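You operate a simulated robot arm through the tools that you are given. There is no shell and no other tool. Be economical: measure what you need, move in short steps, check, and stop when the job is done.

You are at the controls of a simulated robot arm. One attempt, no reset.

TASK
Set the joystick's tension to 70%, try it fore and aft, and save.
Fine: knob to SET first; ease it to both stops; press SAVE once with the stick centred; knob back to FLY.

The check looks at the end state, three seconds after you hand in, the way a careful person would. Anything else that was tipped, shoved, dropped, spilled or broken makes it a failure.

THE ROBOT
A 6-joint arm with a two-finger parallel gripper, fixed in place. Base frame: the origin is at the foot of the arm, x ahead of it, y to its left, z up. Units: mm, rad, N and s.
With the tool pointing down near the work surface it reaches from about 180 to 620 mm from the base axis. Its first joint turns from -1.152 to 1.152 rad. Payload 2.7 kg.
The TCP is the grasp point between the finger pads, 23 mm short of the fingertips. In the tool frame z runs along the fingers and y along their closing line. Largest opening 94 mm; finger width 38, thickness 10; the body of the gripper, 54 by 96 mm, starts 39 mm behind the TCP.
Orientation is that of the tool frame in the base frame, as a unit quaternion [x, y, z, w]. With the fingers straight down and closing along the base's y, the tool's x points along the base's -x, its y along +y and its z along -z.

THE INTERFACE
- The arm moves only by the tool play_rows. Its argument "series" is one flat list of numbers, 7 for each row, row after row: the shift along the tool's x, y, z in units of 20 mm (1.0 is 20 mm), then the turn, a rotation vector about the tool's x, y, z in units of 4 degrees (1.0 is 4 degrees), then the finger opening in mm, from 0 to 94. In form: [tx, ty, tz, rx, ry, rz, claw, tx, ty, tz, rx, ry, rz, claw, ...]. A call has 1 to 12 rows; each row shifts and turns the commanded pose from where the row before left it, along the tool's axes as they then stand. A call with a number of a shift or a turn outside -1 to 1 is refused whole. A row lasts 0.2 s, in which the tool goes at most 50 mm and 0.15 rad; a call with a longer step from one row to the next is refused whole, and so is a gripper value outside its range. A pose out of reach is approached as far as the arm can. The call stops where the force on the tool passes 40 N (or 10 N more than at its start, if that is more) or the arm is blocked; 0.2 s more then pass. Each finger travels about 45 mm/s and halts on what it meets, pressing with about 37 N; the grip force reading is that of the motor and also rises with nothing between the fingers. The clock runs only during rows and for 0.2 s after the last one: add rows that do not move to give the fingers time. It gives the time, the measured TCP pose, the force on the tool (base axes), the opening and the grip force at its end, in the units of the frame above (readings bear some noise), with the torque about the TCP (base axes, N m) and any sound that the robot's microphone picked up, and new pictures: "pictures" is both (left out), scene, wrist or none.
- Cameras (640 x 400 px; columns grow to the right, rows downward): "scene" is fixed at [46.8, -422.9, 1386.6]; the picture's right is [0.95, -0.32, 0.00], its down [-0.23, -0.69, -0.69] and it looks along [0.22, 0.65, -0.73] (base axes); focal length 332 px, centre (320, 200). "wrist" rides on the gripper at [86, 16, -74] in the tool frame; the picture's right is [-0.18, 0.98, 0.00], its down [-0.58, -0.11, -0.81] and it looks along [-0.79, -0.15, 0.59] (tool axes); focal length 243 px, centre (320, 200). There is no depth. A picture from a camera that has moved, and an enlarged one, comes with that camera's place and axes in the base frame and with its lens.
- inspect(camera, box): a new picture of the part [left, top, right, bottom] of that camera's present view, enlarged. The clock stands still meanwhile.
- sign_off(): hands the job in; it is judged then, once.

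Work in short steps. Places have to be worked out from the pictures, the camera data and where the tool is seen: move nearer, look again, correct. Check each grasp and each placing, and mend what went wrong. You have 120 turns and 200 pictures in all, those below and enlarged ones among them. Open the gripper and draw the arm clear of the work before you hand the job in, unless the task says otherwise; then end with one line.

The tools are called after "Emit:" as name(argument=value, ...) on one line, values as JSON. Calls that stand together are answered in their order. play_rows: Moves the arm, as the interface text tells. Its arguments: {"type":"object","properties":{"series":{"type":"array","items":{"type":"number"}},"pictures":{"type":"string","enum":["both","scene","wrist","none"]}},"required":["series"]} The other tools are called the same way: inspect (camera, box) takes an enlarged picture of a part of a camera's view; sign_off () hands the job in.

At the start:

```text
t: 0.0
position: [368.4, 129.2, 934.0]
orientation: [0.0, 1.0, 0.001, 0.0]
force: [0.9, 0.2, -0.2]
moment: [0.0, -0.03, 0.01]
width: 94.1
grip_force: 0.1
```

scene: 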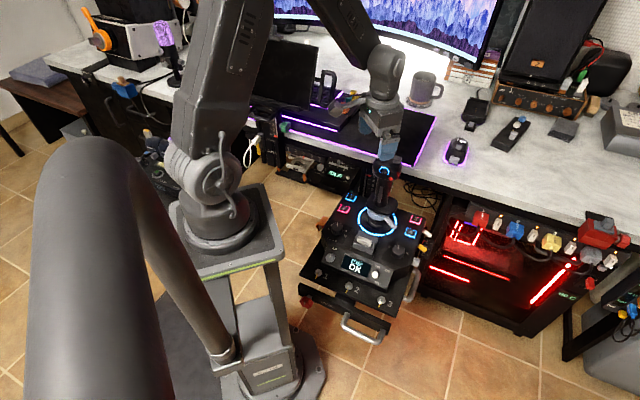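
wrist: 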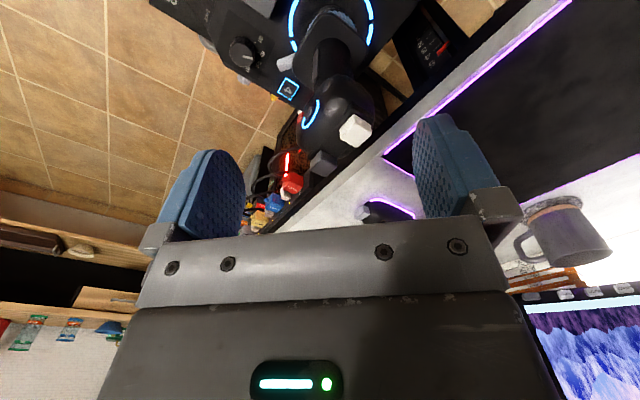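

The joystick base sits below and in front of the gripper. I'll look closer at both views before moving.

Emit:
inspect(camera="scene", box=[290, 140, 450, 350])

Emit:
inspect(camera="wrist", box=[140, 0, 460, 200])

```text
1.90 times, centred on (370, 245) of scene
camera zoom: at [46.8, -422.9, 1386.6], right [0.95, -0.32, 0.0], down [-0.23, -0.69, -0.69], along [0.22, 0.65, -0.73], focal length 632 px, centre (225, 114)
```

zoom: 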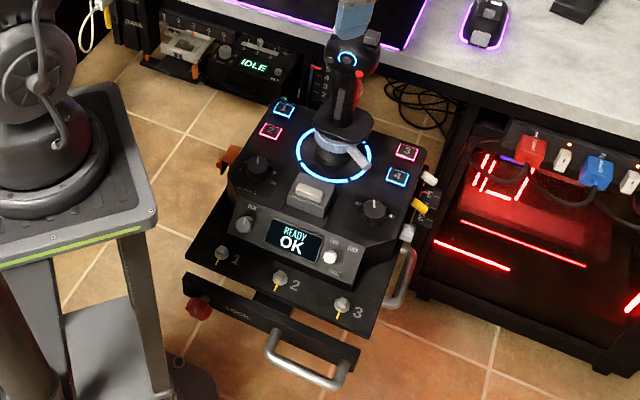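

```text
2.00 times, centred on (300, 100) of wrist
camera zoom: at [281.3, 145.0, 1008.5], right [0.18, 0.98, 0.0], down [0.58, -0.11, 0.81], along [0.79, -0.15, -0.59], focal length 485 px, centre (360, 400)
```

zoom: 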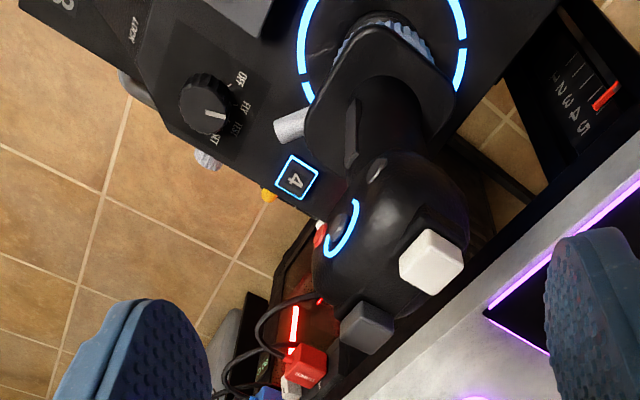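

The right-hand knob has labels (OFF/FLY/…/SET). I'll zoom tighter for detail.

Emit:
inspect(camera="scene", box=[350, 220, 420, 270])

Emit:
inspect(camera="scene", box=[340, 165, 430, 225])

Emit:
inspect(camera="scene", box=[300, 220, 400, 300])

Emit:
inspect(camera="wrist", box=[210, 10, 310, 80])

```text
8.00 times, centred on (385, 245) of scene
camera zoom: at [46.8, -422.9, 1386.6], right [0.95, -0.32, 0.0], down [-0.23, -0.69, -0.69], along [0.22, 0.65, -0.73], focal length 2654 px, centre (-200, -160)
```

zoom: 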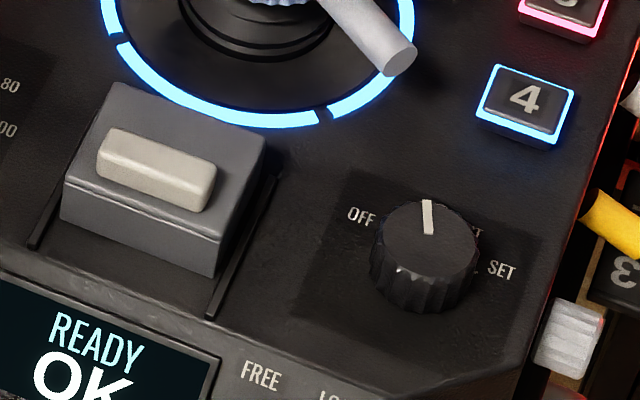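

```text
6.67 times, centred on (385, 195) of scene
camera zoom: at [46.8, -422.9, 1386.6], right [0.95, -0.32, 0.0], down [-0.23, -0.69, -0.69], along [0.22, 0.65, -0.73], focal length 2211 px, centre (-113, 233)
```

zoom: 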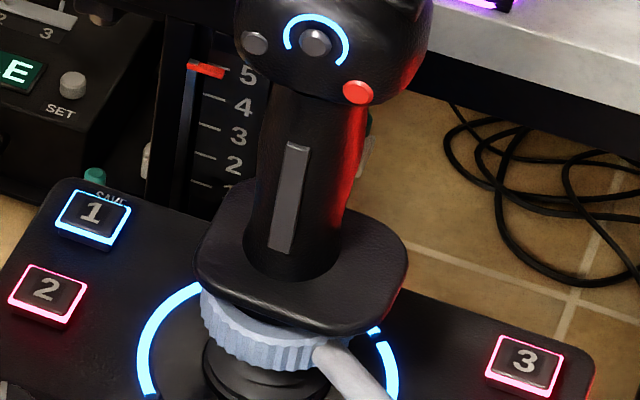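

```text
5.00 times, centred on (350, 260) of scene
camera zoom: at [46.8, -422.9, 1386.6], right [0.95, -0.32, 0.0], down [-0.23, -0.69, -0.69], along [0.22, 0.65, -0.73], focal length 1658 px, centre (170, -100)
```

zoom: 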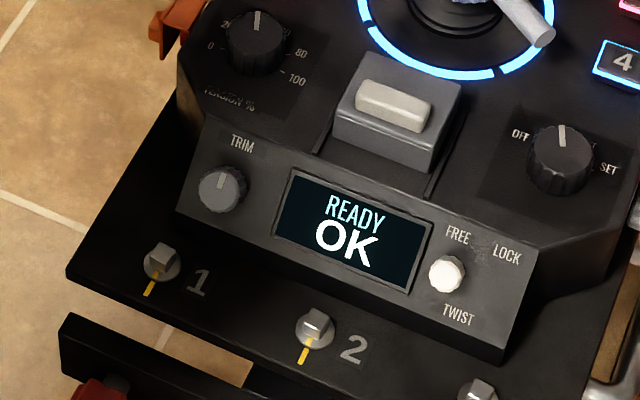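

```text
5.71 times, centred on (260, 45) of wrist
camera zoom: at [281.3, 145.0, 1008.5], right [0.18, 0.98, 0.0], down [0.58, -0.11, 0.81], along [0.79, -0.15, -0.59], focal length 1386 px, centre (663, 1086)
```

zoom: 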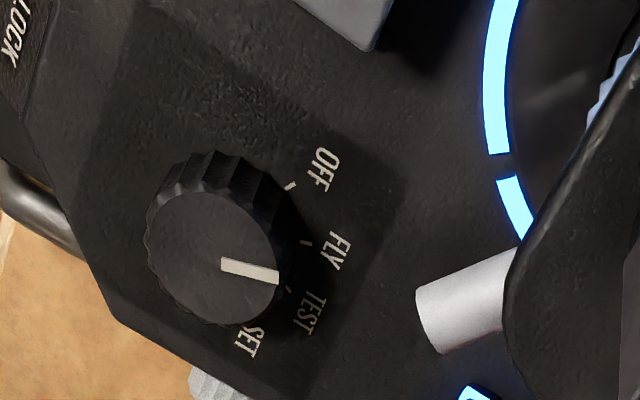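

The device faces the robot base at about 45°: mode knob near (418,3,626), tension knob near (290,136,626), stick near (422,139) with its top around z=830, and SAVE behind button 1. I'll move high over to the mode knob first, clear of the stick.

Emit:
play_rows(series=[-0.357, -0.9, 0, 0, 0, 0, 94, -0.357, -0.9, 0, 0, 0, 0, 94, -0.357, -0.9, 0, 0, 0, 0, 94, -0.357, -0.9, 0, 0, 0, 0, 94, -0.357, -0.9, 0, 0, 0, 0, 94, -0.357, -0.9, 0, 0, 0, 0, 94, -0.357, -0.9, 0, 0, 0, 0, 94], pictures="none")

Emit:
play_rows(series=[0, 0, 0.5, 0, 0, -1, 94, 0, 0, 0.5, 0, 0, -1, 94, 0, 0, 0.5, 0, 0, -1, 94, 0, 0, 0.5, 0, 0, -1, 94, 0, 0, 0.5, 0, 0, -1, 94, 0, 0, 0.5, 0, 0, -1, 94, 0, 0, 0.5, 0, 0, -1, 94, 0, 0, 0.5, 0, 0, -1, 94, 0, 0, 0.5, 0, 0, -1, 94, 0, 0, 0.5, 0, 0, -1, 94, 0, 0, 0.5, 0, 0, -1, 94, 0, 0, 0, 0, 0, 0, 94])

```text
t: 1.6
position: [418.6, 2.3, 933.3]
orientation: [0.0, 1.0, 0.0, 0.0]
force: [0.1, 0.9, -0.2]
moment: [-0.03, 0.01, -0.03]
width: 94.2
grip_force: 0.1
```

```text
t: 4.2
position: [418.7, 1.2, 824.0]
orientation: [-0.375, 0.927, 0.001, 0.0]
force: [0.1, 0.9, -0.4]
moment: [-0.01, 0.01, 0.04]
width: 94.2
grip_force: 0.1
camera wrist: at [343.9, -46.2, 898.7], right [-0.55, 0.83, 0.0], down [0.49, 0.33, 0.81], along [0.67, 0.44, -0.59], focal length 243 px, centre (320, 200)
```

scene: 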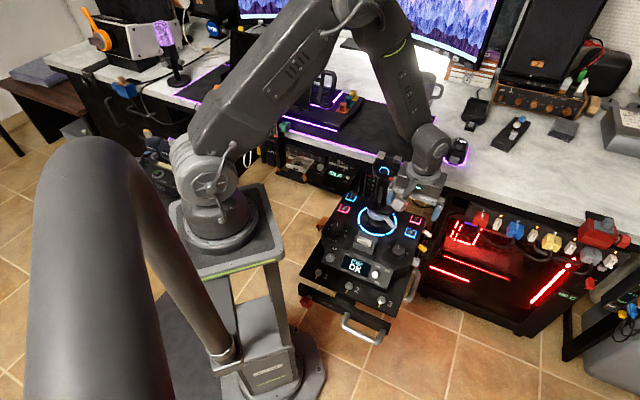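
wrist: 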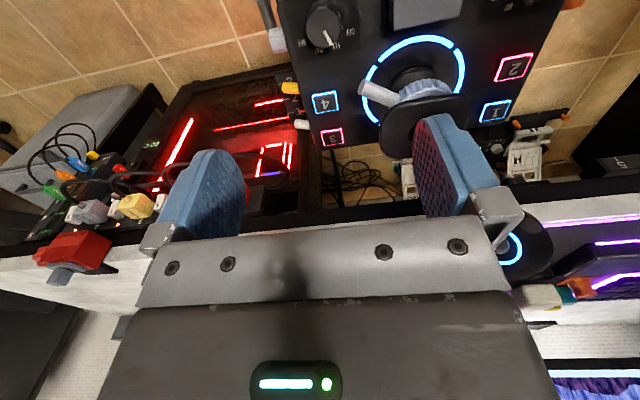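

Good. I'll zoom on the knob and on the SAVE and tension regions in both views to refine positions.

Emit:
inspect(camera="wrist", box=[270, 0, 390, 75])

Emit:
inspect(camera="wrist", box=[430, 0, 610, 140])

Emit:
inspect(camera="scene", box=[315, 180, 375, 250])

```text
5.33 times, centred on (330, 38) of wrist
camera zoom: at [343.9, -46.2, 898.7], right [-0.55, 0.83, 0.0], down [0.49, 0.33, 0.81], along [0.67, 0.44, -0.59], focal length 1294 px, centre (267, 1067)
```

zoom: 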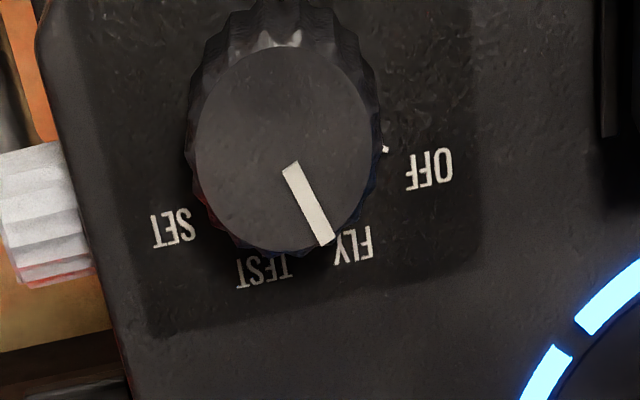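

```text
2.86 times, centred on (520, 70) of wrist
camera zoom: at [343.9, -46.2, 898.7], right [-0.55, 0.83, 0.0], down [0.49, 0.33, 0.81], along [0.67, 0.44, -0.59], focal length 693 px, centre (-251, 571)
```

zoom: 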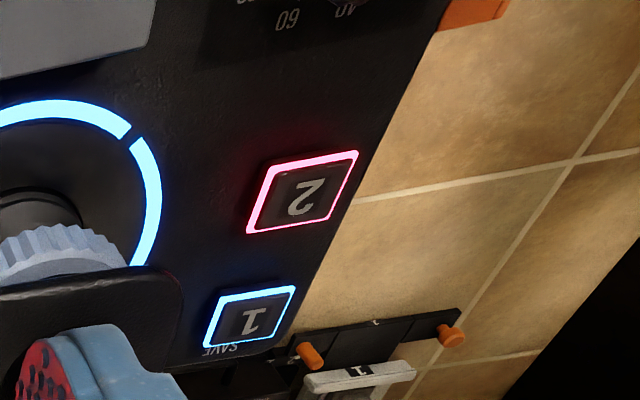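

```text
5.71 times, centred on (345, 215) of scene
camera zoom: at [46.8, -422.9, 1386.6], right [0.95, -0.32, 0.0], down [-0.23, -0.69, -0.69], along [0.22, 0.65, -0.73], focal length 1896 px, centre (177, 114)
```

zoom: 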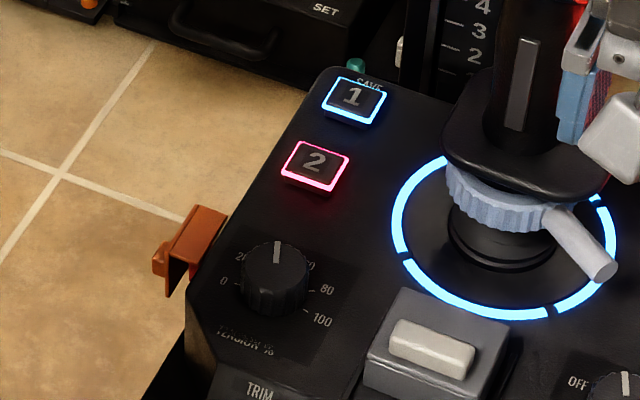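

Mode knob: OFF/FLY/TEST/SET are about 40° apart and the pointer is at FLY; the knob top is at about (418,4,626) with Ø≈33. The SAVE label belongs to button 1. I'll narrow the fingers to 60 and descend to z≈670, then recheck.

Emit:
play_rows(series=[-0.07, 0.12, 0.9, 0, 0, 0, 60, 0, 0, 0.9, 0, 0, 0, 60, 0, 0, 0.9, 0, 0, 0, 60, 0, 0, 0.9, 0, 0, 0, 60, 0, 0, 0.9, 0, 0, 0, 60, 0, 0, 0.9, 0, 0, 0, 60, 0, 0, 0.9, 0, 0, 0, 60, 0, 0, 0.9, 0, 0, 0, 60, 0, 0, 0, 0, 0, 0, 60])

```text
t: 6.2
position: [419.3, 4.8, 680.4]
orientation: [-0.375, 0.927, 0.0, 0.0]
force: [0.2, -0.2, -0.6]
moment: [0.02, 0.05, 0.02]
width: 59.9
grip_force: 0.0
camera wrist: at [343.9, -42.5, 755.1], right [-0.55, 0.83, 0.0], down [0.49, 0.33, 0.81], along [0.67, 0.44, -0.59], focal length 243 px, centre (320, 200)
```

scene: 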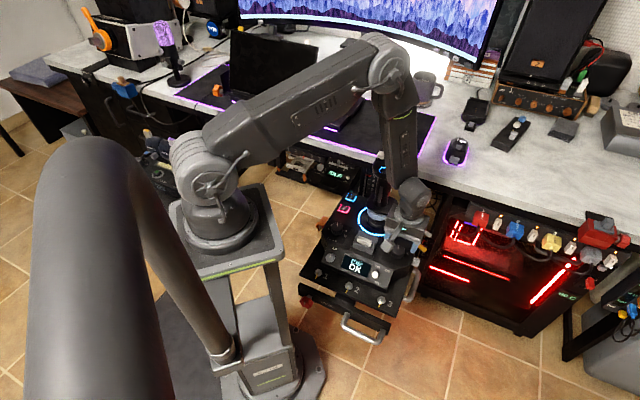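
wrist: 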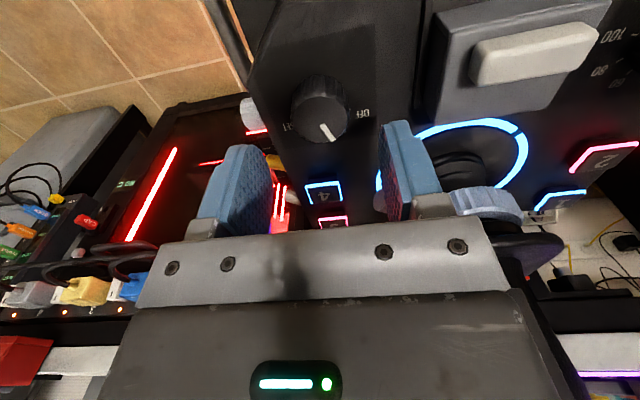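

The knob is centred near column 322 between the fingers. I'll zoom to refine before the final descent.

Emit:
inspect(camera="wrist", box=[250, 50, 410, 150])

Emit:
inspect(camera="scene", box=[365, 200, 445, 250])

```text
4.00 times, centred on (330, 100) of wrist
camera zoom: at [343.9, -42.5, 755.1], right [-0.55, 0.83, 0.0], down [0.49, 0.33, 0.81], along [0.67, 0.44, -0.59], focal length 970 px, centre (280, 600)
```

zoom: 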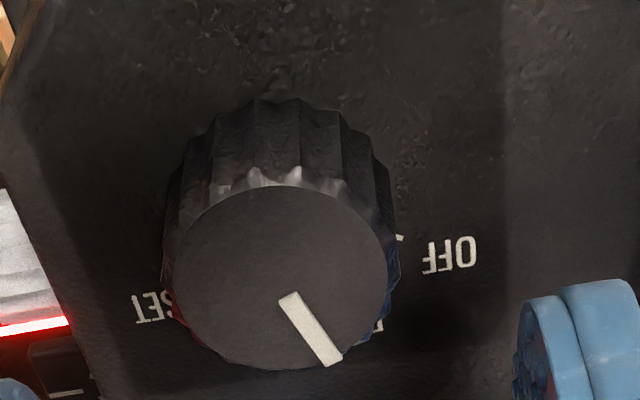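

```text
8.00 times, centred on (405, 225) of scene
camera zoom: at [46.8, -422.9, 1386.6], right [0.95, -0.32, 0.0], down [-0.23, -0.69, -0.69], along [0.22, 0.65, -0.73], focal length 2654 px, centre (-360, 0)
```

zoom: 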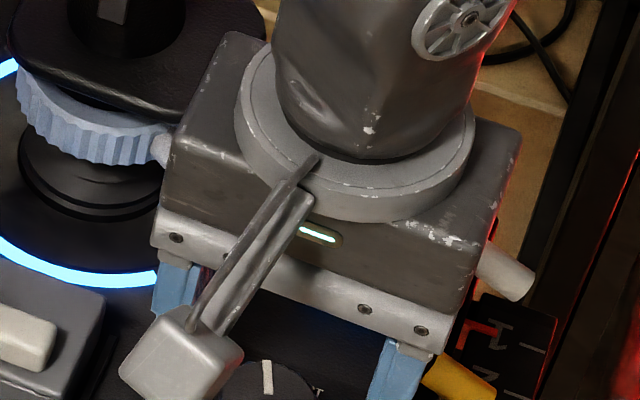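

The knob is laterally centred between the fingers, with at most ~1–2 mm offset fore. The lever tip (≈z657) stays below the gripper body. Descending to TCP z≈634, then close gently.

Emit:
play_rows(series=[-0.03, 0, 0.6, 0, 0, 0, 60, -0.02, 0, 0.6, 0, 0, 0, 60, 0, 0, 0.6, 0, 0, 0, 60, 0, 0, 0.5, 0, 0, 0, 60, 0, 0, 0, 0, 0, 0, 60])

```text
t: 7.4
position: [419.2, 7.0, 636.2]
orientation: [-0.374, 0.927, 0.001, -0.001]
force: [-2.6, -1.5, 6.5]
moment: [-0.11, -0.19, -0.09]
width: 59.5
grip_force: 0.1
stopped in row 5: the force on the tool passed its limit at 42 N (the readings are from after the stop); the commanded pose is now the measured one
camera wrist: at [345.1, -41.7, 710.8], right [-0.55, 0.83, 0.0], down [0.5, 0.33, 0.81], along [0.67, 0.44, -0.59], focal length 243 px, centre (320, 200)
```

scene: 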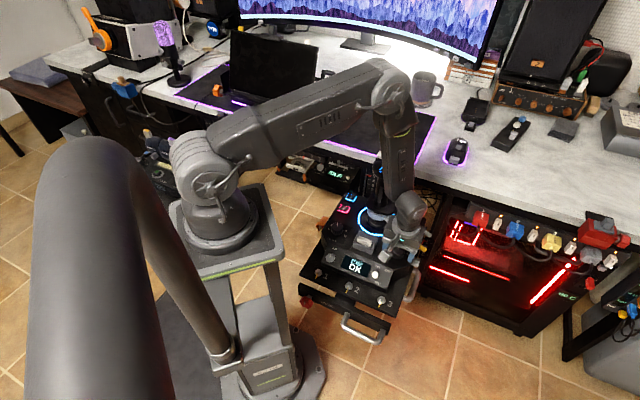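
wrist: 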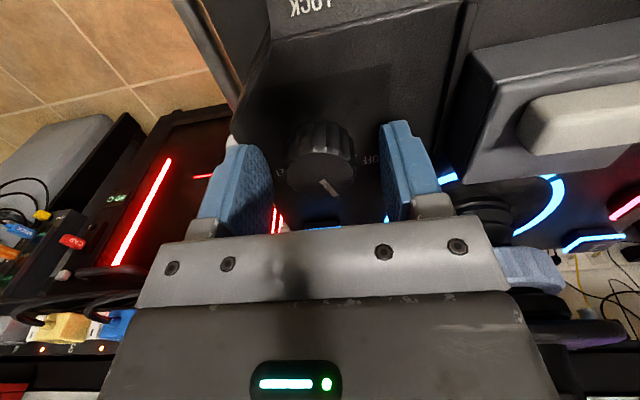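

The right fingertip touched the panel (TCP z 636). I'll lift 2 mm and close onto the knob.

Emit:
play_rows(series=[0, 0, -0.1, 0, 0, 0, 60, 0, 0, 0, 0, 0, 0, 45, 0, 0, 0, 0, 0, 0, 36, 0, 0, 0, 0, 0, 0, 28, 0, 0, 0, 0, 0, 0, 28, 0, 0, 0, 0, 0, 0, 28])

Emit:
inspect(camera="wrist", box=[200, 70, 460, 240])

```text
t: 8.8
position: [418.9, 6.6, 637.9]
orientation: [-0.375, 0.927, 0.0, -0.002]
force: [-3.5, 5.9, 1.0]
moment: [-0.25, -0.29, 0.01]
width: 33.3
grip_force: 44.7
camera wrist: at [344.9, -41.2, 712.4], right [-0.55, 0.83, 0.0], down [0.5, 0.33, 0.81], along [0.67, 0.44, -0.59], focal length 243 px, centre (320, 200)
```

scene: 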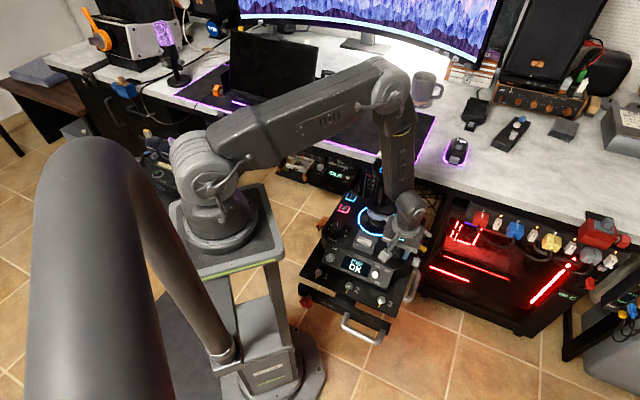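
wrist: 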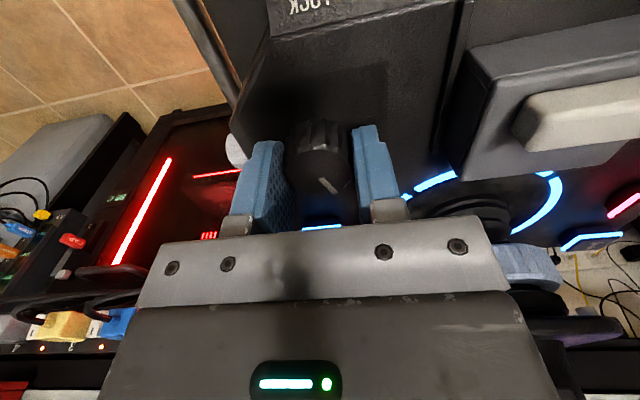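

```text
2.35 times, centred on (330, 155) of wrist
camera zoom: at [344.9, -41.2, 712.4], right [-0.55, 0.83, 0.0], down [0.5, 0.33, 0.81], along [0.67, 0.44, -0.59], focal length 571 px, centre (296, 306)
```

zoom: 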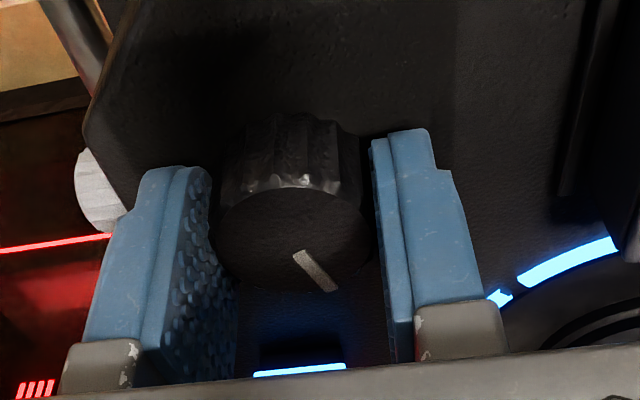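

The knob is gripped (33.3 mm). I'll turn clockwise in steps, checking the torque.

Emit:
play_rows(series=[0, 0, 0, 0, 0, 0.75, 28, 0, 0, 0, 0, 0, 0.75, 28, 0, 0, 0, 0, 0, 0.75, 28, 0, 0, 0, 0, 0, 0.75, 28, 0, 0, 0, 0, 0, 0.75, 28, 0, 0, 0, 0, 0, 0.75, 28, 0, 0, 0, 0, 0, 0.75, 28, 0, 0, 0, 0, 0, 0.75, 28], pictures="wrist")

Emit:
inspect(camera="wrist", box=[200, 70, 460, 240])

```text
t: 10.6
position: [420.6, 6.0, 637.8]
orientation: [-0.173, 0.985, -0.001, -0.001]
force: [1.5, -13.1, 1.7]
moment: [-1.16, 0.63, 0.01]
width: 33.5
grip_force: 44.7
camera wrist: at [332.2, -7.9, 712.4], right [-0.16, 0.99, 0.0], down [0.58, 0.1, 0.81], along [0.8, 0.13, -0.59], focal length 243 px, centre (320, 200)
```

wrist: 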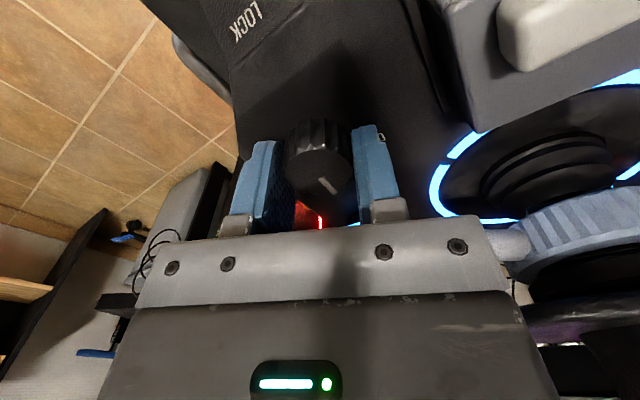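

```text
2.35 times, centred on (330, 155) of wrist
camera zoom: at [332.2, -7.9, 712.4], right [-0.16, 0.99, 0.0], down [0.58, 0.1, 0.81], along [0.8, 0.13, -0.59], focal length 571 px, centre (296, 306)
```

zoom: 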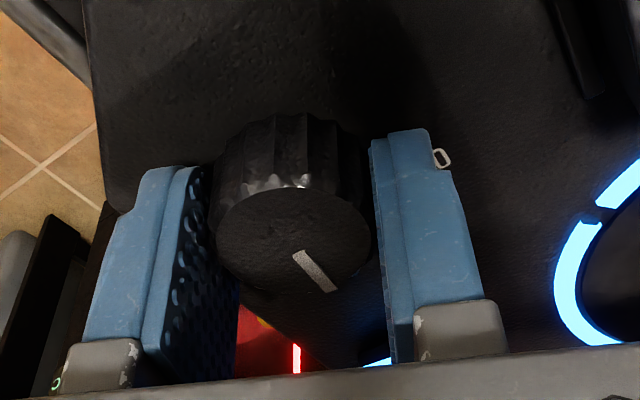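

The knob follows (24° turned), but a side force has appeared and the lever is near the gripper bar. I'll check clearance from the scene camera.

Emit:
inspect(camera="scene", box=[365, 195, 445, 255])

Emit:
inspect(camera="wrist", box=[380, 140, 600, 340])

```text
6.67 times, centred on (405, 225) of scene
camera zoom: at [46.9, -423.0, 1386.5], right [0.95, -0.32, 0.0], down [-0.23, -0.69, -0.69], along [0.22, 0.65, -0.73], focal length 2211 px, centre (-247, 33)
```

zoom: 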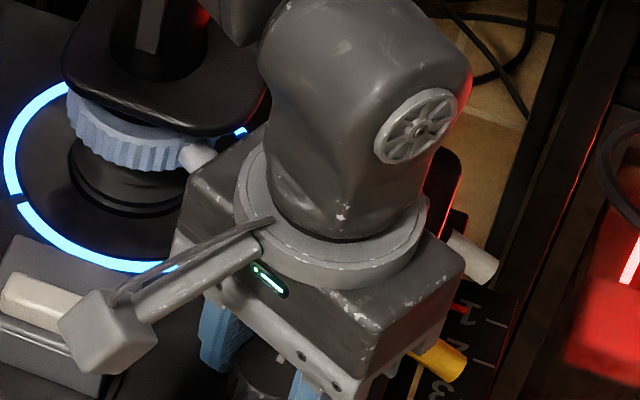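

```text
2.00 times, centred on (490, 240) of wrist
camera zoom: at [332.2, -7.9, 712.4], right [-0.16, 0.99, 0.0], down [0.58, 0.1, 0.81], along [0.8, 0.13, -0.59], focal length 485 px, centre (-20, 120)
```

zoom: 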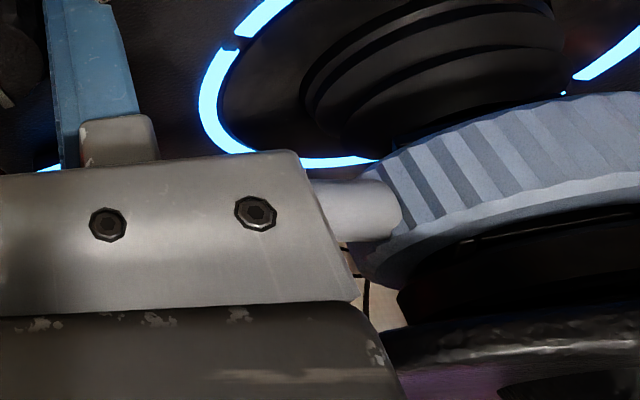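

The lever (top ≈663) passes under the gripper palm (≥677), so the side force comes from slight off-centring. I'll shift 1 mm to −y and turn another 24°.

Emit:
play_rows(series=[0, -0.05, 0, 0, 0, 0, 28, 0, 0, 0, 0, 0, 0.75, 28, 0, 0, 0, 0, 0, 0.75, 28, 0, 0, 0, 0, 0, 0.75, 28, 0, 0, 0, 0, 0, 0.75, 28, 0, 0, 0, 0, 0, 0.75, 28, 0, 0, 0, 0, 0, 0.75, 28, 0, 0, 0, 0, 0, 0.75, 28, 0, 0, 0, 0, 0, 0.75, 28], pictures="wrist")

```text
t: 12.6
position: [420.6, 4.3, 637.3]
orientation: [0.036, 0.999, 0.0, -0.001]
force: [7.4, -21.8, -19.2]
moment: [-0.66, -0.56, 0.1]
width: 33.3
grip_force: 45.0
camera wrist: at [334.1, 27.5, 712.5], right [0.25, 0.97, 0.0], down [0.57, -0.15, 0.81], along [0.78, -0.2, -0.59], focal length 243 px, centre (320, 200)
```

wrist: 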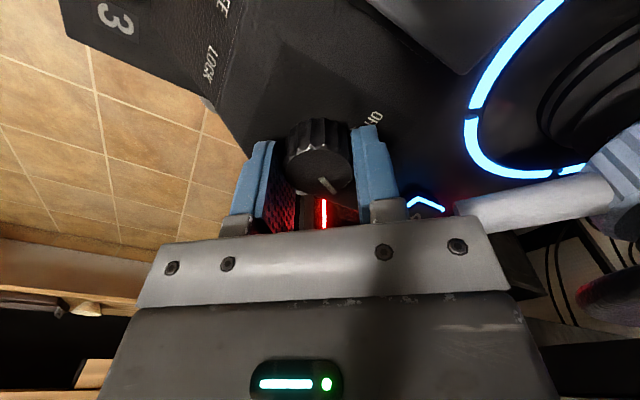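

Side load is rising (−22 N y, −19 N z). I'll open to relieve it, check the free force reading, and view where the knob rests.

Emit:
play_rows(series=[0, 0, 0, 0, 0, 0, 38, 0, 0, 0, 0, 0, 0, 46, 0, 0, 0, 0, 0, 0, 46], pictures="wrist")

Emit:
inspect(camera="wrist", box=[230, 90, 420, 220])

Emit:
inspect(camera="scene", box=[345, 195, 445, 270])

```text
t: 13.4
position: [420.8, 5.2, 637.9]
orientation: [0.034, 0.999, 0.0, -0.001]
force: [0.4, 0.5, 0.4]
moment: [0.04, 0.02, 0.01]
width: 46.0
grip_force: 0.1
camera wrist: at [334.0, 28.4, 713.0], right [0.25, 0.97, 0.0], down [0.57, -0.15, 0.81], along [0.78, -0.2, -0.59], focal length 243 px, centre (320, 200)
```

wrist: 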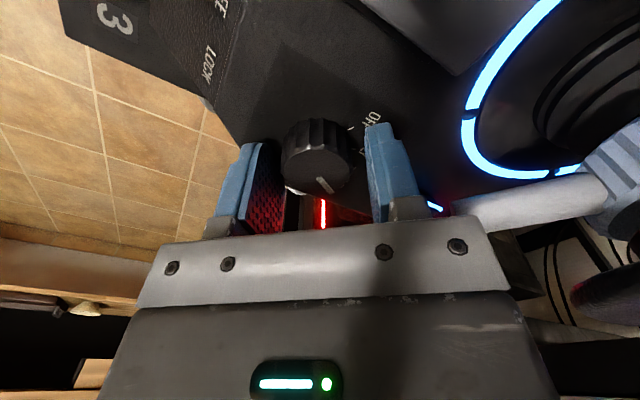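

```text
3.08 times, centred on (325, 155) of wrist
camera zoom: at [334.0, 28.4, 713.0], right [0.25, 0.97, 0.0], down [0.57, -0.15, 0.81], along [0.78, -0.2, -0.59], focal length 746 px, centre (305, 338)
```

zoom: 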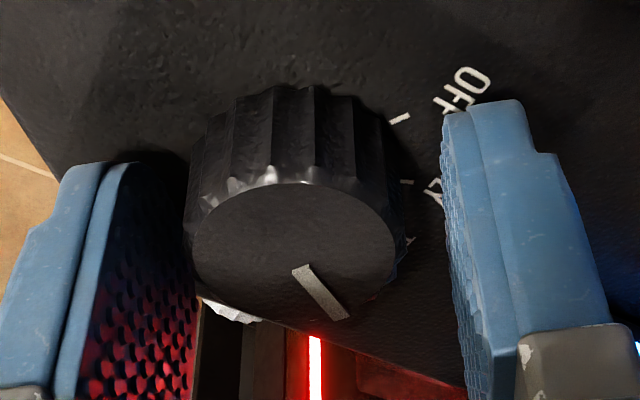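

```text
5.33 times, centred on (395, 232) of scene
camera zoom: at [46.8, -422.8, 1386.6], right [0.95, -0.32, 0.0], down [-0.23, -0.69, -0.69], along [0.22, 0.65, -0.73], focal length 1769 px, centre (-80, 27)
```

zoom: 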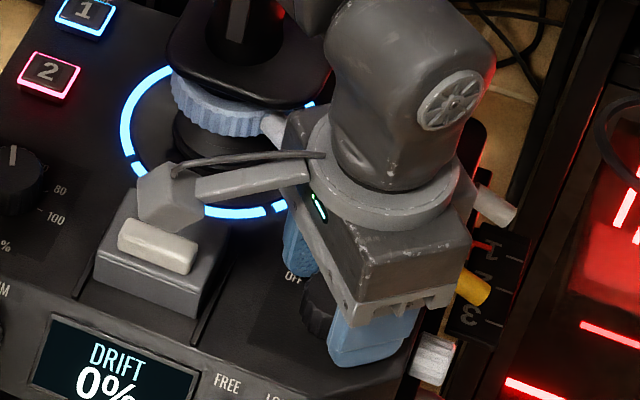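

Display reads DRIFT 0% (TEST). The knob sits ~1.5 mm toward −y of the fingers' centre. I'll re-centre, regrip, and turn the remaining ~32° to SET.

Emit:
play_rows(series=[0, -0.08, 0, 0, 0, 0, 46, 0, 0, 0, 0, 0, 0, 38, 0, 0, 0, 0, 0, 0, 29, 0, 0, 0, 0, 0, 0, 29, 0, 0, 0, 0, 0, 0.75, 29, 0, 0, 0, 0, 0, 0.75, 29, 0, 0, 0, 0, 0, 0.75, 29, 0, 0, 0, 0, 0, 0.75, 29, 0, 0, 0, 0, 0, 0.75, 29, 0, 0, 0, 0, 0, 0.75, 29, 0, 0, 0, 0, 0, 0.75, 29, 0, 0, 0, 0, 0, 0.75, 29], pictures="wrist")

Emit:
inspect(camera="scene", box=[345, 195, 445, 270])

```text
t: 16.0
position: [419.5, 3.3, 637.8]
orientation: [0.243, 0.97, 0.0, 0.0]
force: [0.2, 1.2, -11.4]
moment: [-0.37, -1.01, 0.05]
width: 33.3
grip_force: 45.0
camera wrist: at [350.0, 58.8, 712.5], right [0.63, 0.78, 0.0], down [0.46, -0.37, 0.81], along [0.63, -0.5, -0.59], focal length 243 px, centre (320, 200)
```

wrist: 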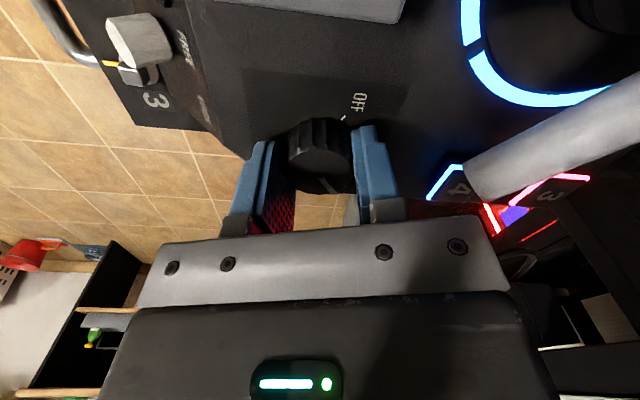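

```text
5.33 times, centred on (395, 232) of scene
camera zoom: at [47.0, -422.8, 1386.6], right [0.95, -0.32, 0.0], down [-0.23, -0.69, -0.69], along [0.22, 0.65, -0.73], focal length 1769 px, centre (-80, 27)
```

zoom: 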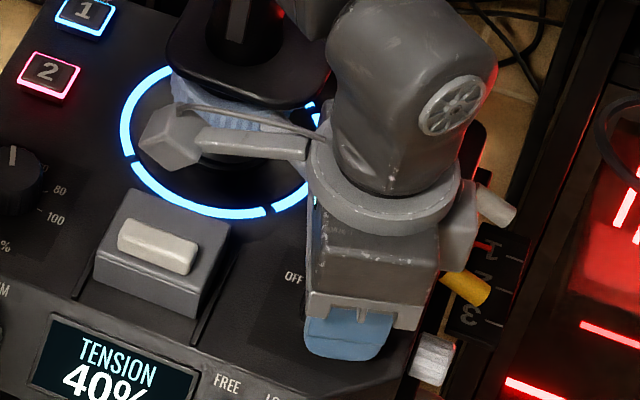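

Display shows TENSION 40%: SET mode reached. A few degrees more will centre it on the SET mark, then release.

Emit:
play_rows(series=[0, 0, 0, 0, 0, 0.75, 29, 0, 0, 0, 0, 0, 0.75, 29, 0, 0, 0, 0, 0, 0, 29, 0, 0, 0, 0, 0, 0, 38, 0, 0, 0, 0, 0, 0, 48, 0, 0, 0, 0, 0, 0, 56, 0, 0, -0.8, 0, 0, 0, 56, 0, 0, -1, 0, 0, 0, 56, 0, 0, -1, 0, 0, 0, 56, 0, 0, 0, 0, 0, 0, 56], pictures="wrist")

Emit:
inspect(camera="wrist", box=[240, 30, 400, 130])

Emit:
inspect(camera="scene", box=[300, 195, 420, 285])

```text
t: 18.2
position: [419.7, 2.9, 693.7]
orientation: [0.293, 0.956, -0.001, -0.001]
force: [1.3, -0.4, 0.3]
moment: [-0.01, -0.01, 0.0]
width: 55.9
grip_force: 0.0
camera wrist: at [355.9, 66.3, 769.5], right [0.7, 0.71, 0.0], down [0.42, -0.42, 0.81], along [0.57, -0.57, -0.59], focal length 243 px, centre (320, 200)
```

wrist: 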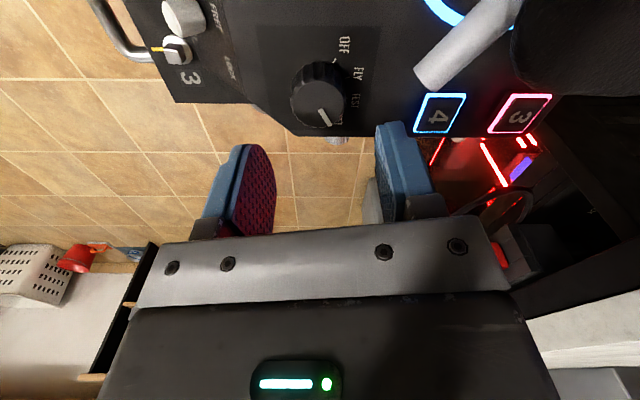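

```text
4.00 times, centred on (320, 80) of wrist
camera zoom: at [355.9, 66.3, 769.5], right [0.7, 0.71, 0.0], down [0.42, -0.42, 0.81], along [0.57, -0.57, -0.59], focal length 970 px, centre (320, 680)
```

zoom: 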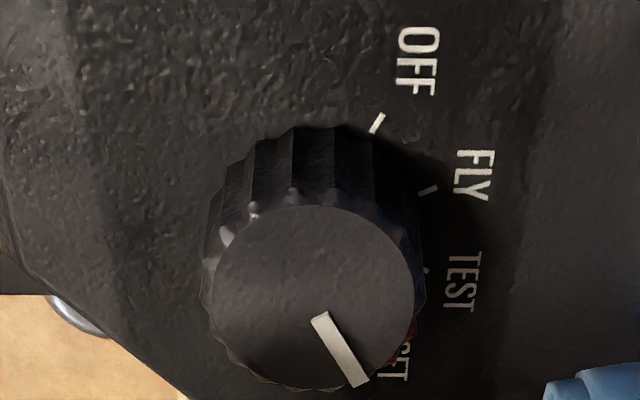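

```text
4.44 times, centred on (360, 240) of scene
camera zoom: at [46.8, -422.9, 1386.6], right [0.95, -0.32, 0.0], down [-0.23, -0.69, -0.69], along [0.22, 0.65, -0.73], focal length 1474 px, centre (142, 22)
```

zoom: 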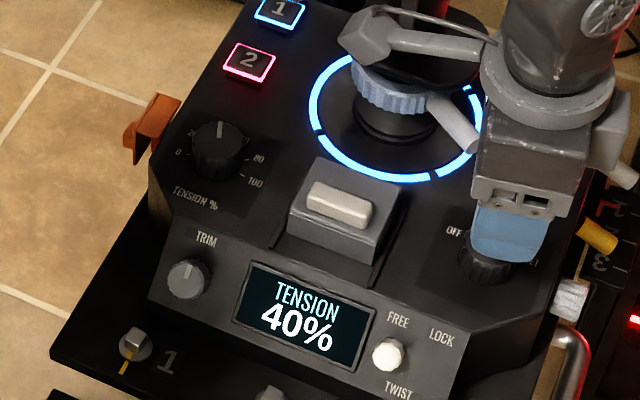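

SET confirmed with the pointer on the SET mark. Next is the tension knob: retreat up and aft, yaw back, then move over to (290,136).

Emit:
play_rows(series=[0.16, -0.81, -1, 0, 0, 0, 60, 0.16, -0.81, -1, 0, 0, 0, 60, 0.16, -0.81, -1, 0, 0, 0, 60, 0, 0, 0, 0, 0, -1, 60, 0, 0, 0, 0, 0, -1, 60, 0, 0, 0, 0, 0, -1, 60, 0, 0, 0, 0, 0, -1, 60, 0, 0, 0, 0, 0, -1, 60, 0, 0, 0, 0, 0, -1, 60, 0, 0, 0, 0, 0, -1, 60, 0, 0, 0, 0, 0, -1, 60, 0, 0, 0, 0, 0, -1, 60], pictures="none")

Emit:
play_rows(series=[0, 0, 0, 0, 0, -1, 60, 0, 0, 0, 0, 0, -1, 60, 0, 0, 0, 0, 0, -1, 60, 0, 0, 0, 0, 0, -1, 60, 0, 0, 0, 0, 0, -1, 60, 0, 0, 0, 0, 0, -1, 60, 0, 0, 0, 0, 0, -1, 60, 0, 0, 0, 0, 0, -1, 60, 0, 0, 0, 0, 0, -1, 60, 0, 0, 0, 0, 0, -1, 60, 0, 0, 0, 0, 0, -1, 60], pictures="none")

Emit:
play_rows(series=[-0.275, 0.925, 0, 0, 0, 0, 60, -0.275, 0.925, 0, 0, 0, 0, 60, -0.275, 0.925, 0, 0, 0, 0, 60, -0.275, 0.925, 0, 0, 0, 0, 60, -0.275, 0.925, 0, 0, 0, 0, 60, -0.275, 0.925, 0, 0, 0, 0, 60, -0.275, 0.925, 0, 0, 0, 0, 60, -0.275, 0.925, 0, 0, 0, 0, 60, -0.275, 0.925, 0, 0, 0, 0, 60, -0.275, 0.925, 0, 0, 0, 0, 60, 0, 0, 0, 0, 0, 0, 60])

```text
t: 20.8
position: [383.9, -31.4, 752.5]
orientation: [-0.019, 1.0, 0.0, -0.001]
force: [0.3, -0.1, 0.3]
moment: [0.0, 0.0, 0.0]
width: 60.3
grip_force: 0.1
```

```text
t: 23.2
position: [384.6, -30.8, 753.0]
orientation: [-0.391, 0.92, 0.0, -0.002]
force: [0.5, 0.0, 0.2]
moment: [0.0, -0.01, 0.03]
width: 59.9
grip_force: 0.0
```

```text
t: 25.6
position: [290.5, 137.7, 752.0]
orientation: [-0.39, 0.921, 0.001, -0.001]
force: [-0.4, -0.1, 0.1]
moment: [0.01, -0.03, 0.01]
width: 59.9
grip_force: 0.1
camera wrist: at [217.5, 86.7, 828.0], right [-0.58, 0.82, 0.0], down [0.48, 0.34, 0.81], along [0.66, 0.47, -0.59], focal length 243 px, centre (320, 200)
```

scene: 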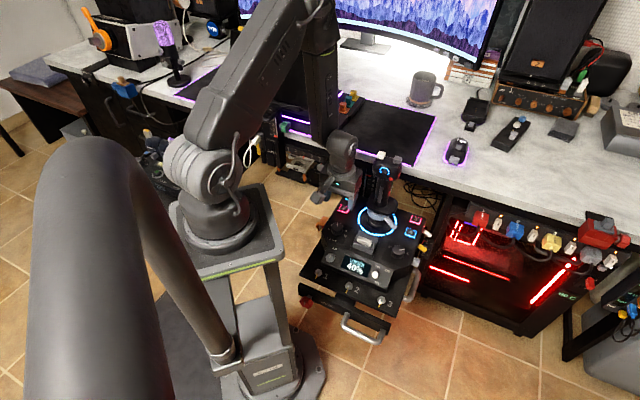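
wrist: 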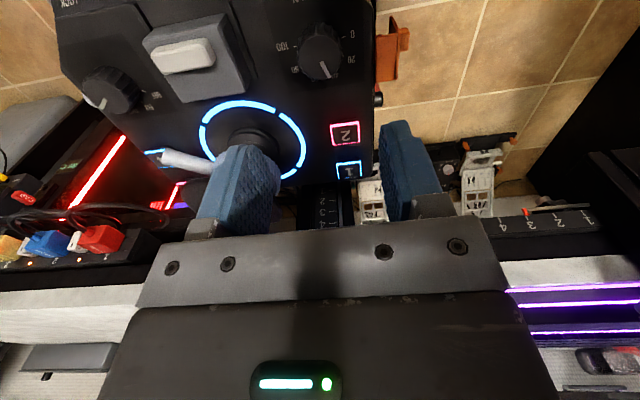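

Above the tension knob. Zooming on its dial.

Emit:
inspect(camera="wrist", box=[250, 0, 390, 90])

Emit:
inspect(camera="wrist", box=[300, 100, 400, 200])

```text
4.44 times, centred on (320, 45) of wrist
camera zoom: at [217.5, 86.7, 828.0], right [-0.58, 0.82, 0.0], down [0.48, 0.34, 0.81], along [0.66, 0.47, -0.59], focal length 1078 px, centre (320, 889)
```

zoom: 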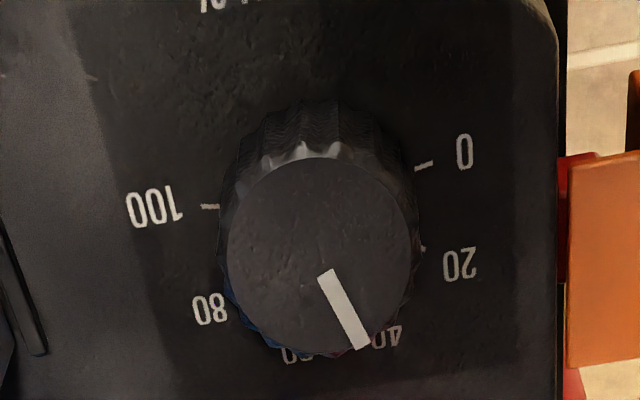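

```text
4.00 times, centred on (350, 150) of wrist
camera zoom: at [217.5, 86.7, 828.0], right [-0.58, 0.82, 0.0], down [0.48, 0.34, 0.81], along [0.66, 0.47, -0.59], focal length 970 px, centre (200, 400)
```

zoom: 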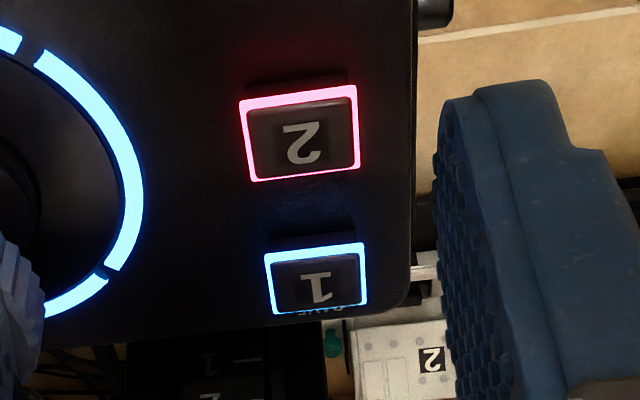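

Dial spans ~180° for 0–100 (1.8°/%); 40→70 needs ≈54° clockwise. Descending to z≈638 with a 50 mm opening.

Emit:
play_rows(series=[0, 0, 0.95, 0, 0, 0, 50, 0, 0, 0.95, 0, 0, 0, 50, 0, 0, 0.95, 0, 0, 0, 50, 0, 0, 0.95, 0, 0, 0, 50, 0.03, 0, 0.9, 0, 0, 0, 50, 0, 0, 0.5, 0, 0, 0, 50, 0, 0, 0.35, 0, 0, 0, 50, 0, 0, 0.1, 0, 0, 0, 50, 0, 0, 0, 0, 0, 0, 50], pictures="wrist")

Emit:
inspect(camera="wrist", box=[230, 90, 420, 220])

```text
t: 27.6
position: [290.1, 136.0, 641.5]
orientation: [-0.391, 0.92, 0.001, -0.001]
force: [0.6, -0.7, 0.5]
moment: [0.01, 0.03, -0.02]
width: 50.0
grip_force: 0.2
camera wrist: at [216.6, 86.4, 715.7], right [-0.58, 0.82, 0.0], down [0.48, 0.34, 0.81], along [0.66, 0.47, -0.59], focal length 243 px, centre (320, 200)
```

wrist: 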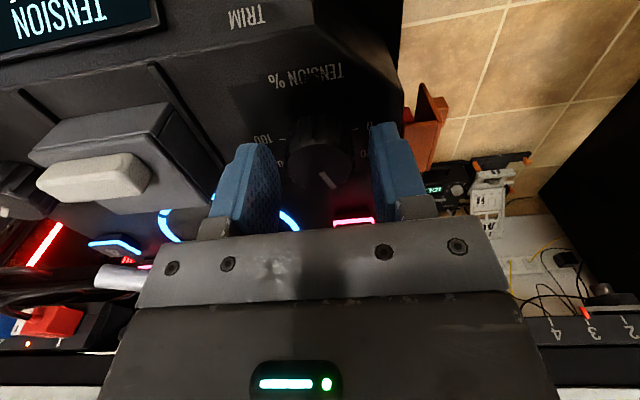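

```text
3.08 times, centred on (325, 155) of wrist
camera zoom: at [216.6, 86.4, 715.7], right [-0.58, 0.82, 0.0], down [0.48, 0.34, 0.81], along [0.66, 0.47, -0.59], focal length 746 px, centre (305, 338)
```

zoom: 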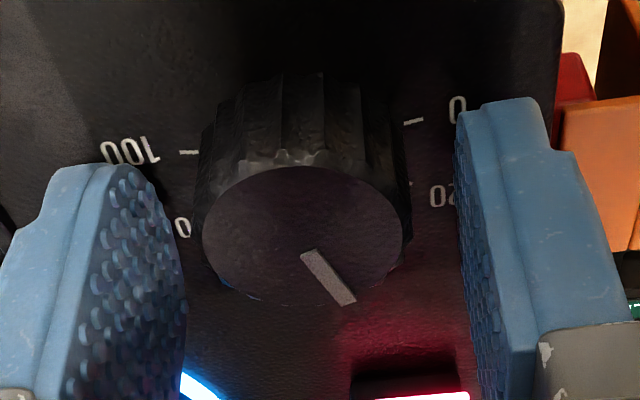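

Well centred. Down 3 mm, close, and turn 24° first, then read the display.

Emit:
play_rows(series=[-0.05, -0.02, 0.15, 0, 0, 0, 50, 0, 0, 0, 0, 0, 0, 40, 0, 0, 0, 0, 0, 0, 29, 0, 0, 0, 0, 0, 0, 29, 0, 0, 0, 0, 0, 0.75, 29, 0, 0, 0, 0, 0, 0.75, 29, 0, 0, 0, 0, 0, 0.75, 29, 0, 0, 0, 0, 0, 0.75, 29, 0, 0, 0, 0, 0, 0.75, 29, 0, 0, 0, 0, 0, 0.75, 29, 0, 0, 0, 0, 0, 0.75, 29, 0, 0, 0, 0, 0, 0.75, 29], pictures="wrist")

Emit:
inspect(camera="scene", box=[300, 195, 420, 285])

```text
t: 30.2
position: [291.1, 135.3, 637.5]
orientation: [-0.19, 0.982, 0.0, 0.0]
force: [6.4, -16.4, -7.0]
moment: [0.04, -0.79, 0.08]
width: 32.7
grip_force: 44.8
camera wrist: at [203.7, 119.8, 712.4], right [-0.2, 0.98, 0.0], down [0.58, 0.12, 0.81], along [0.79, 0.16, -0.59], focal length 243 px, centre (320, 200)
```

wrist: 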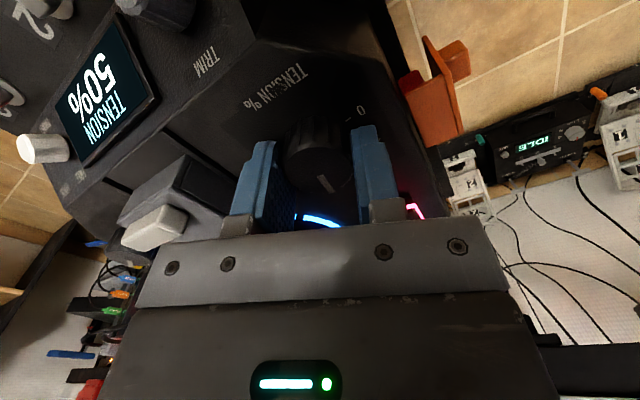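

```text
4.44 times, centred on (360, 240) of scene
camera zoom: at [47.0, -423.1, 1386.5], right [0.95, -0.32, 0.0], down [-0.23, -0.69, -0.69], along [0.22, 0.65, -0.73], focal length 1474 px, centre (142, 22)
```

zoom: 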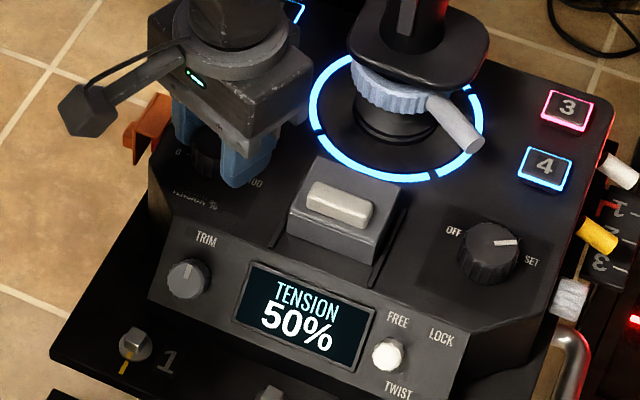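

50% after 24°. Shift 1 mm to relieve the side load and turn ~27° more.

Emit:
play_rows(series=[0, -0.06, 0, 0, 0, 0, 29, 0, 0, 0, 0, 0, 0.75, 29, 0, 0, 0, 0, 0, 0.75, 29, 0, 0, 0, 0, 0, 0.75, 29, 0, 0, 0, 0, 0, 0.75, 29, 0, 0, 0, 0, 0, 0.75, 29, 0, 0, 0, 0, 0, 0.75, 29, 0, 0, 0, 0, 0, 0.75, 29, 0, 0, 0, 0, 0, 0.75, 29, 0, 0, 0, 0, 0, 0.75, 29], pictures="wrist")

Emit:
inspect(camera="scene", box=[300, 195, 420, 285])

```text
t: 32.3
position: [292.4, 133.2, 637.5]
orientation: [0.033, 0.999, 0.0, 0.001]
force: [3.8, -4.9, -1.7]
moment: [0.03, 0.66, 0.07]
width: 32.9
grip_force: 44.9
stopped in row 10: the force on the tool passed its limit at 41 N (the readings are from after the stop); the commanded pose is now the measured one
camera wrist: at [205.1, 157.1, 712.4], right [0.25, 0.97, 0.0], down [0.57, -0.15, 0.81], along [0.78, -0.2, -0.59], focal length 243 px, centre (320, 200)
```

wrist: 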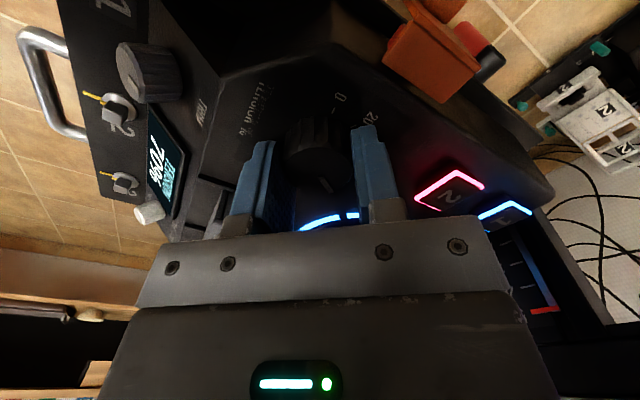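

```text
4.44 times, centred on (360, 240) of scene
camera zoom: at [47.0, -422.9, 1386.6], right [0.95, -0.32, 0.0], down [-0.23, -0.69, -0.69], along [0.22, 0.65, -0.73], focal length 1474 px, centre (142, 22)
```

zoom: 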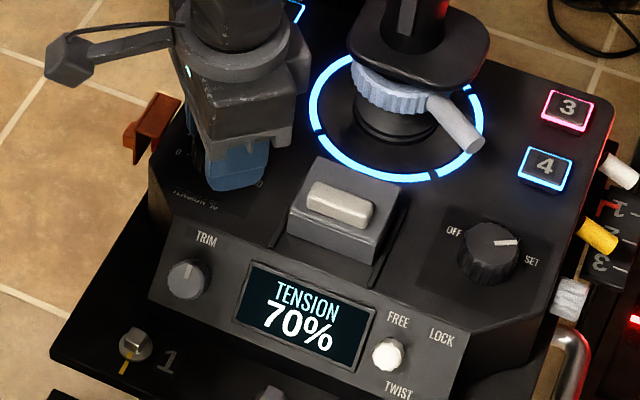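

Display shows 70%. I'll release, rise and check where the pointer rests.

Emit:
play_rows(series=[0, 0, 0, 0, 0, 0, 38, 0, 0, 0, 0, 0, 0, 48, 0, 0, 0, 0, 0, 0, 50, 0, 0, -0.8, 0, 0, 0, 50, 0, 0, -1, 0, 0, 0, 50, 0, 0, -1, 0, 0, 0, 50, 0, 0, -1, 0, 0, 0, 50, 0, 0, 0, 0, 0, 0, 50], pictures="wrist")

Emit:
inspect(camera="wrist", box=[240, 20, 400, 120])

Emit:
inspect(camera="scene", box=[310, 215, 370, 265])

```text
t: 34.1
position: [290.7, 134.4, 713.9]
orientation: [0.034, 0.999, 0.0, 0.0]
force: [-0.3, 0.2, 0.9]
moment: [0.0, 0.05, -0.03]
width: 49.9
grip_force: 0.1
camera wrist: at [204.8, 156.9, 788.8], right [0.25, 0.97, 0.0], down [0.57, -0.15, 0.81], along [0.78, -0.2, -0.59], focal length 243 px, centre (320, 200)
```

wrist: 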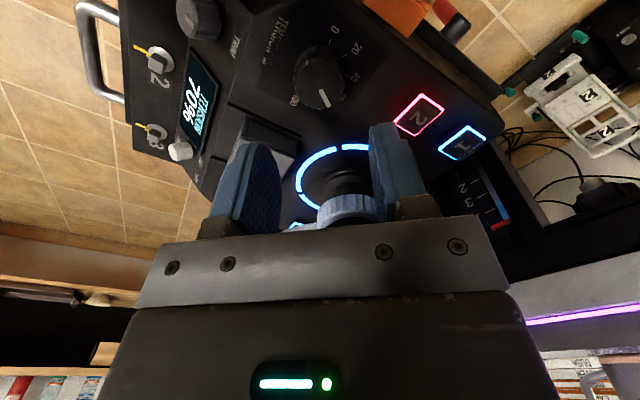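

```text
4.00 times, centred on (320, 70) of wrist
camera zoom: at [204.8, 156.9, 788.8], right [0.25, 0.97, 0.0], down [0.57, -0.15, 0.81], along [0.78, -0.2, -0.59], focal length 970 px, centre (320, 720)
```

zoom: 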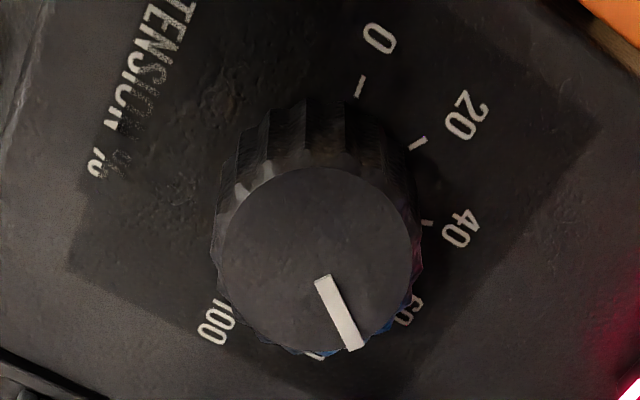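

```text
8.00 times, centred on (340, 240) of scene
camera zoom: at [46.8, -422.9, 1386.6], right [0.95, -0.32, 0.0], down [-0.23, -0.69, -0.69], along [0.22, 0.65, -0.73], focal length 2654 px, centre (160, -120)
```

zoom: 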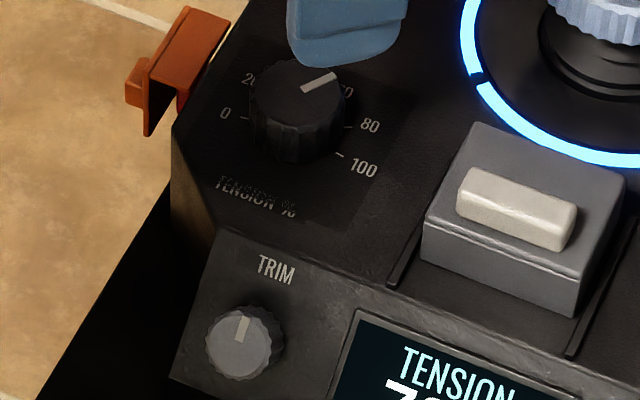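

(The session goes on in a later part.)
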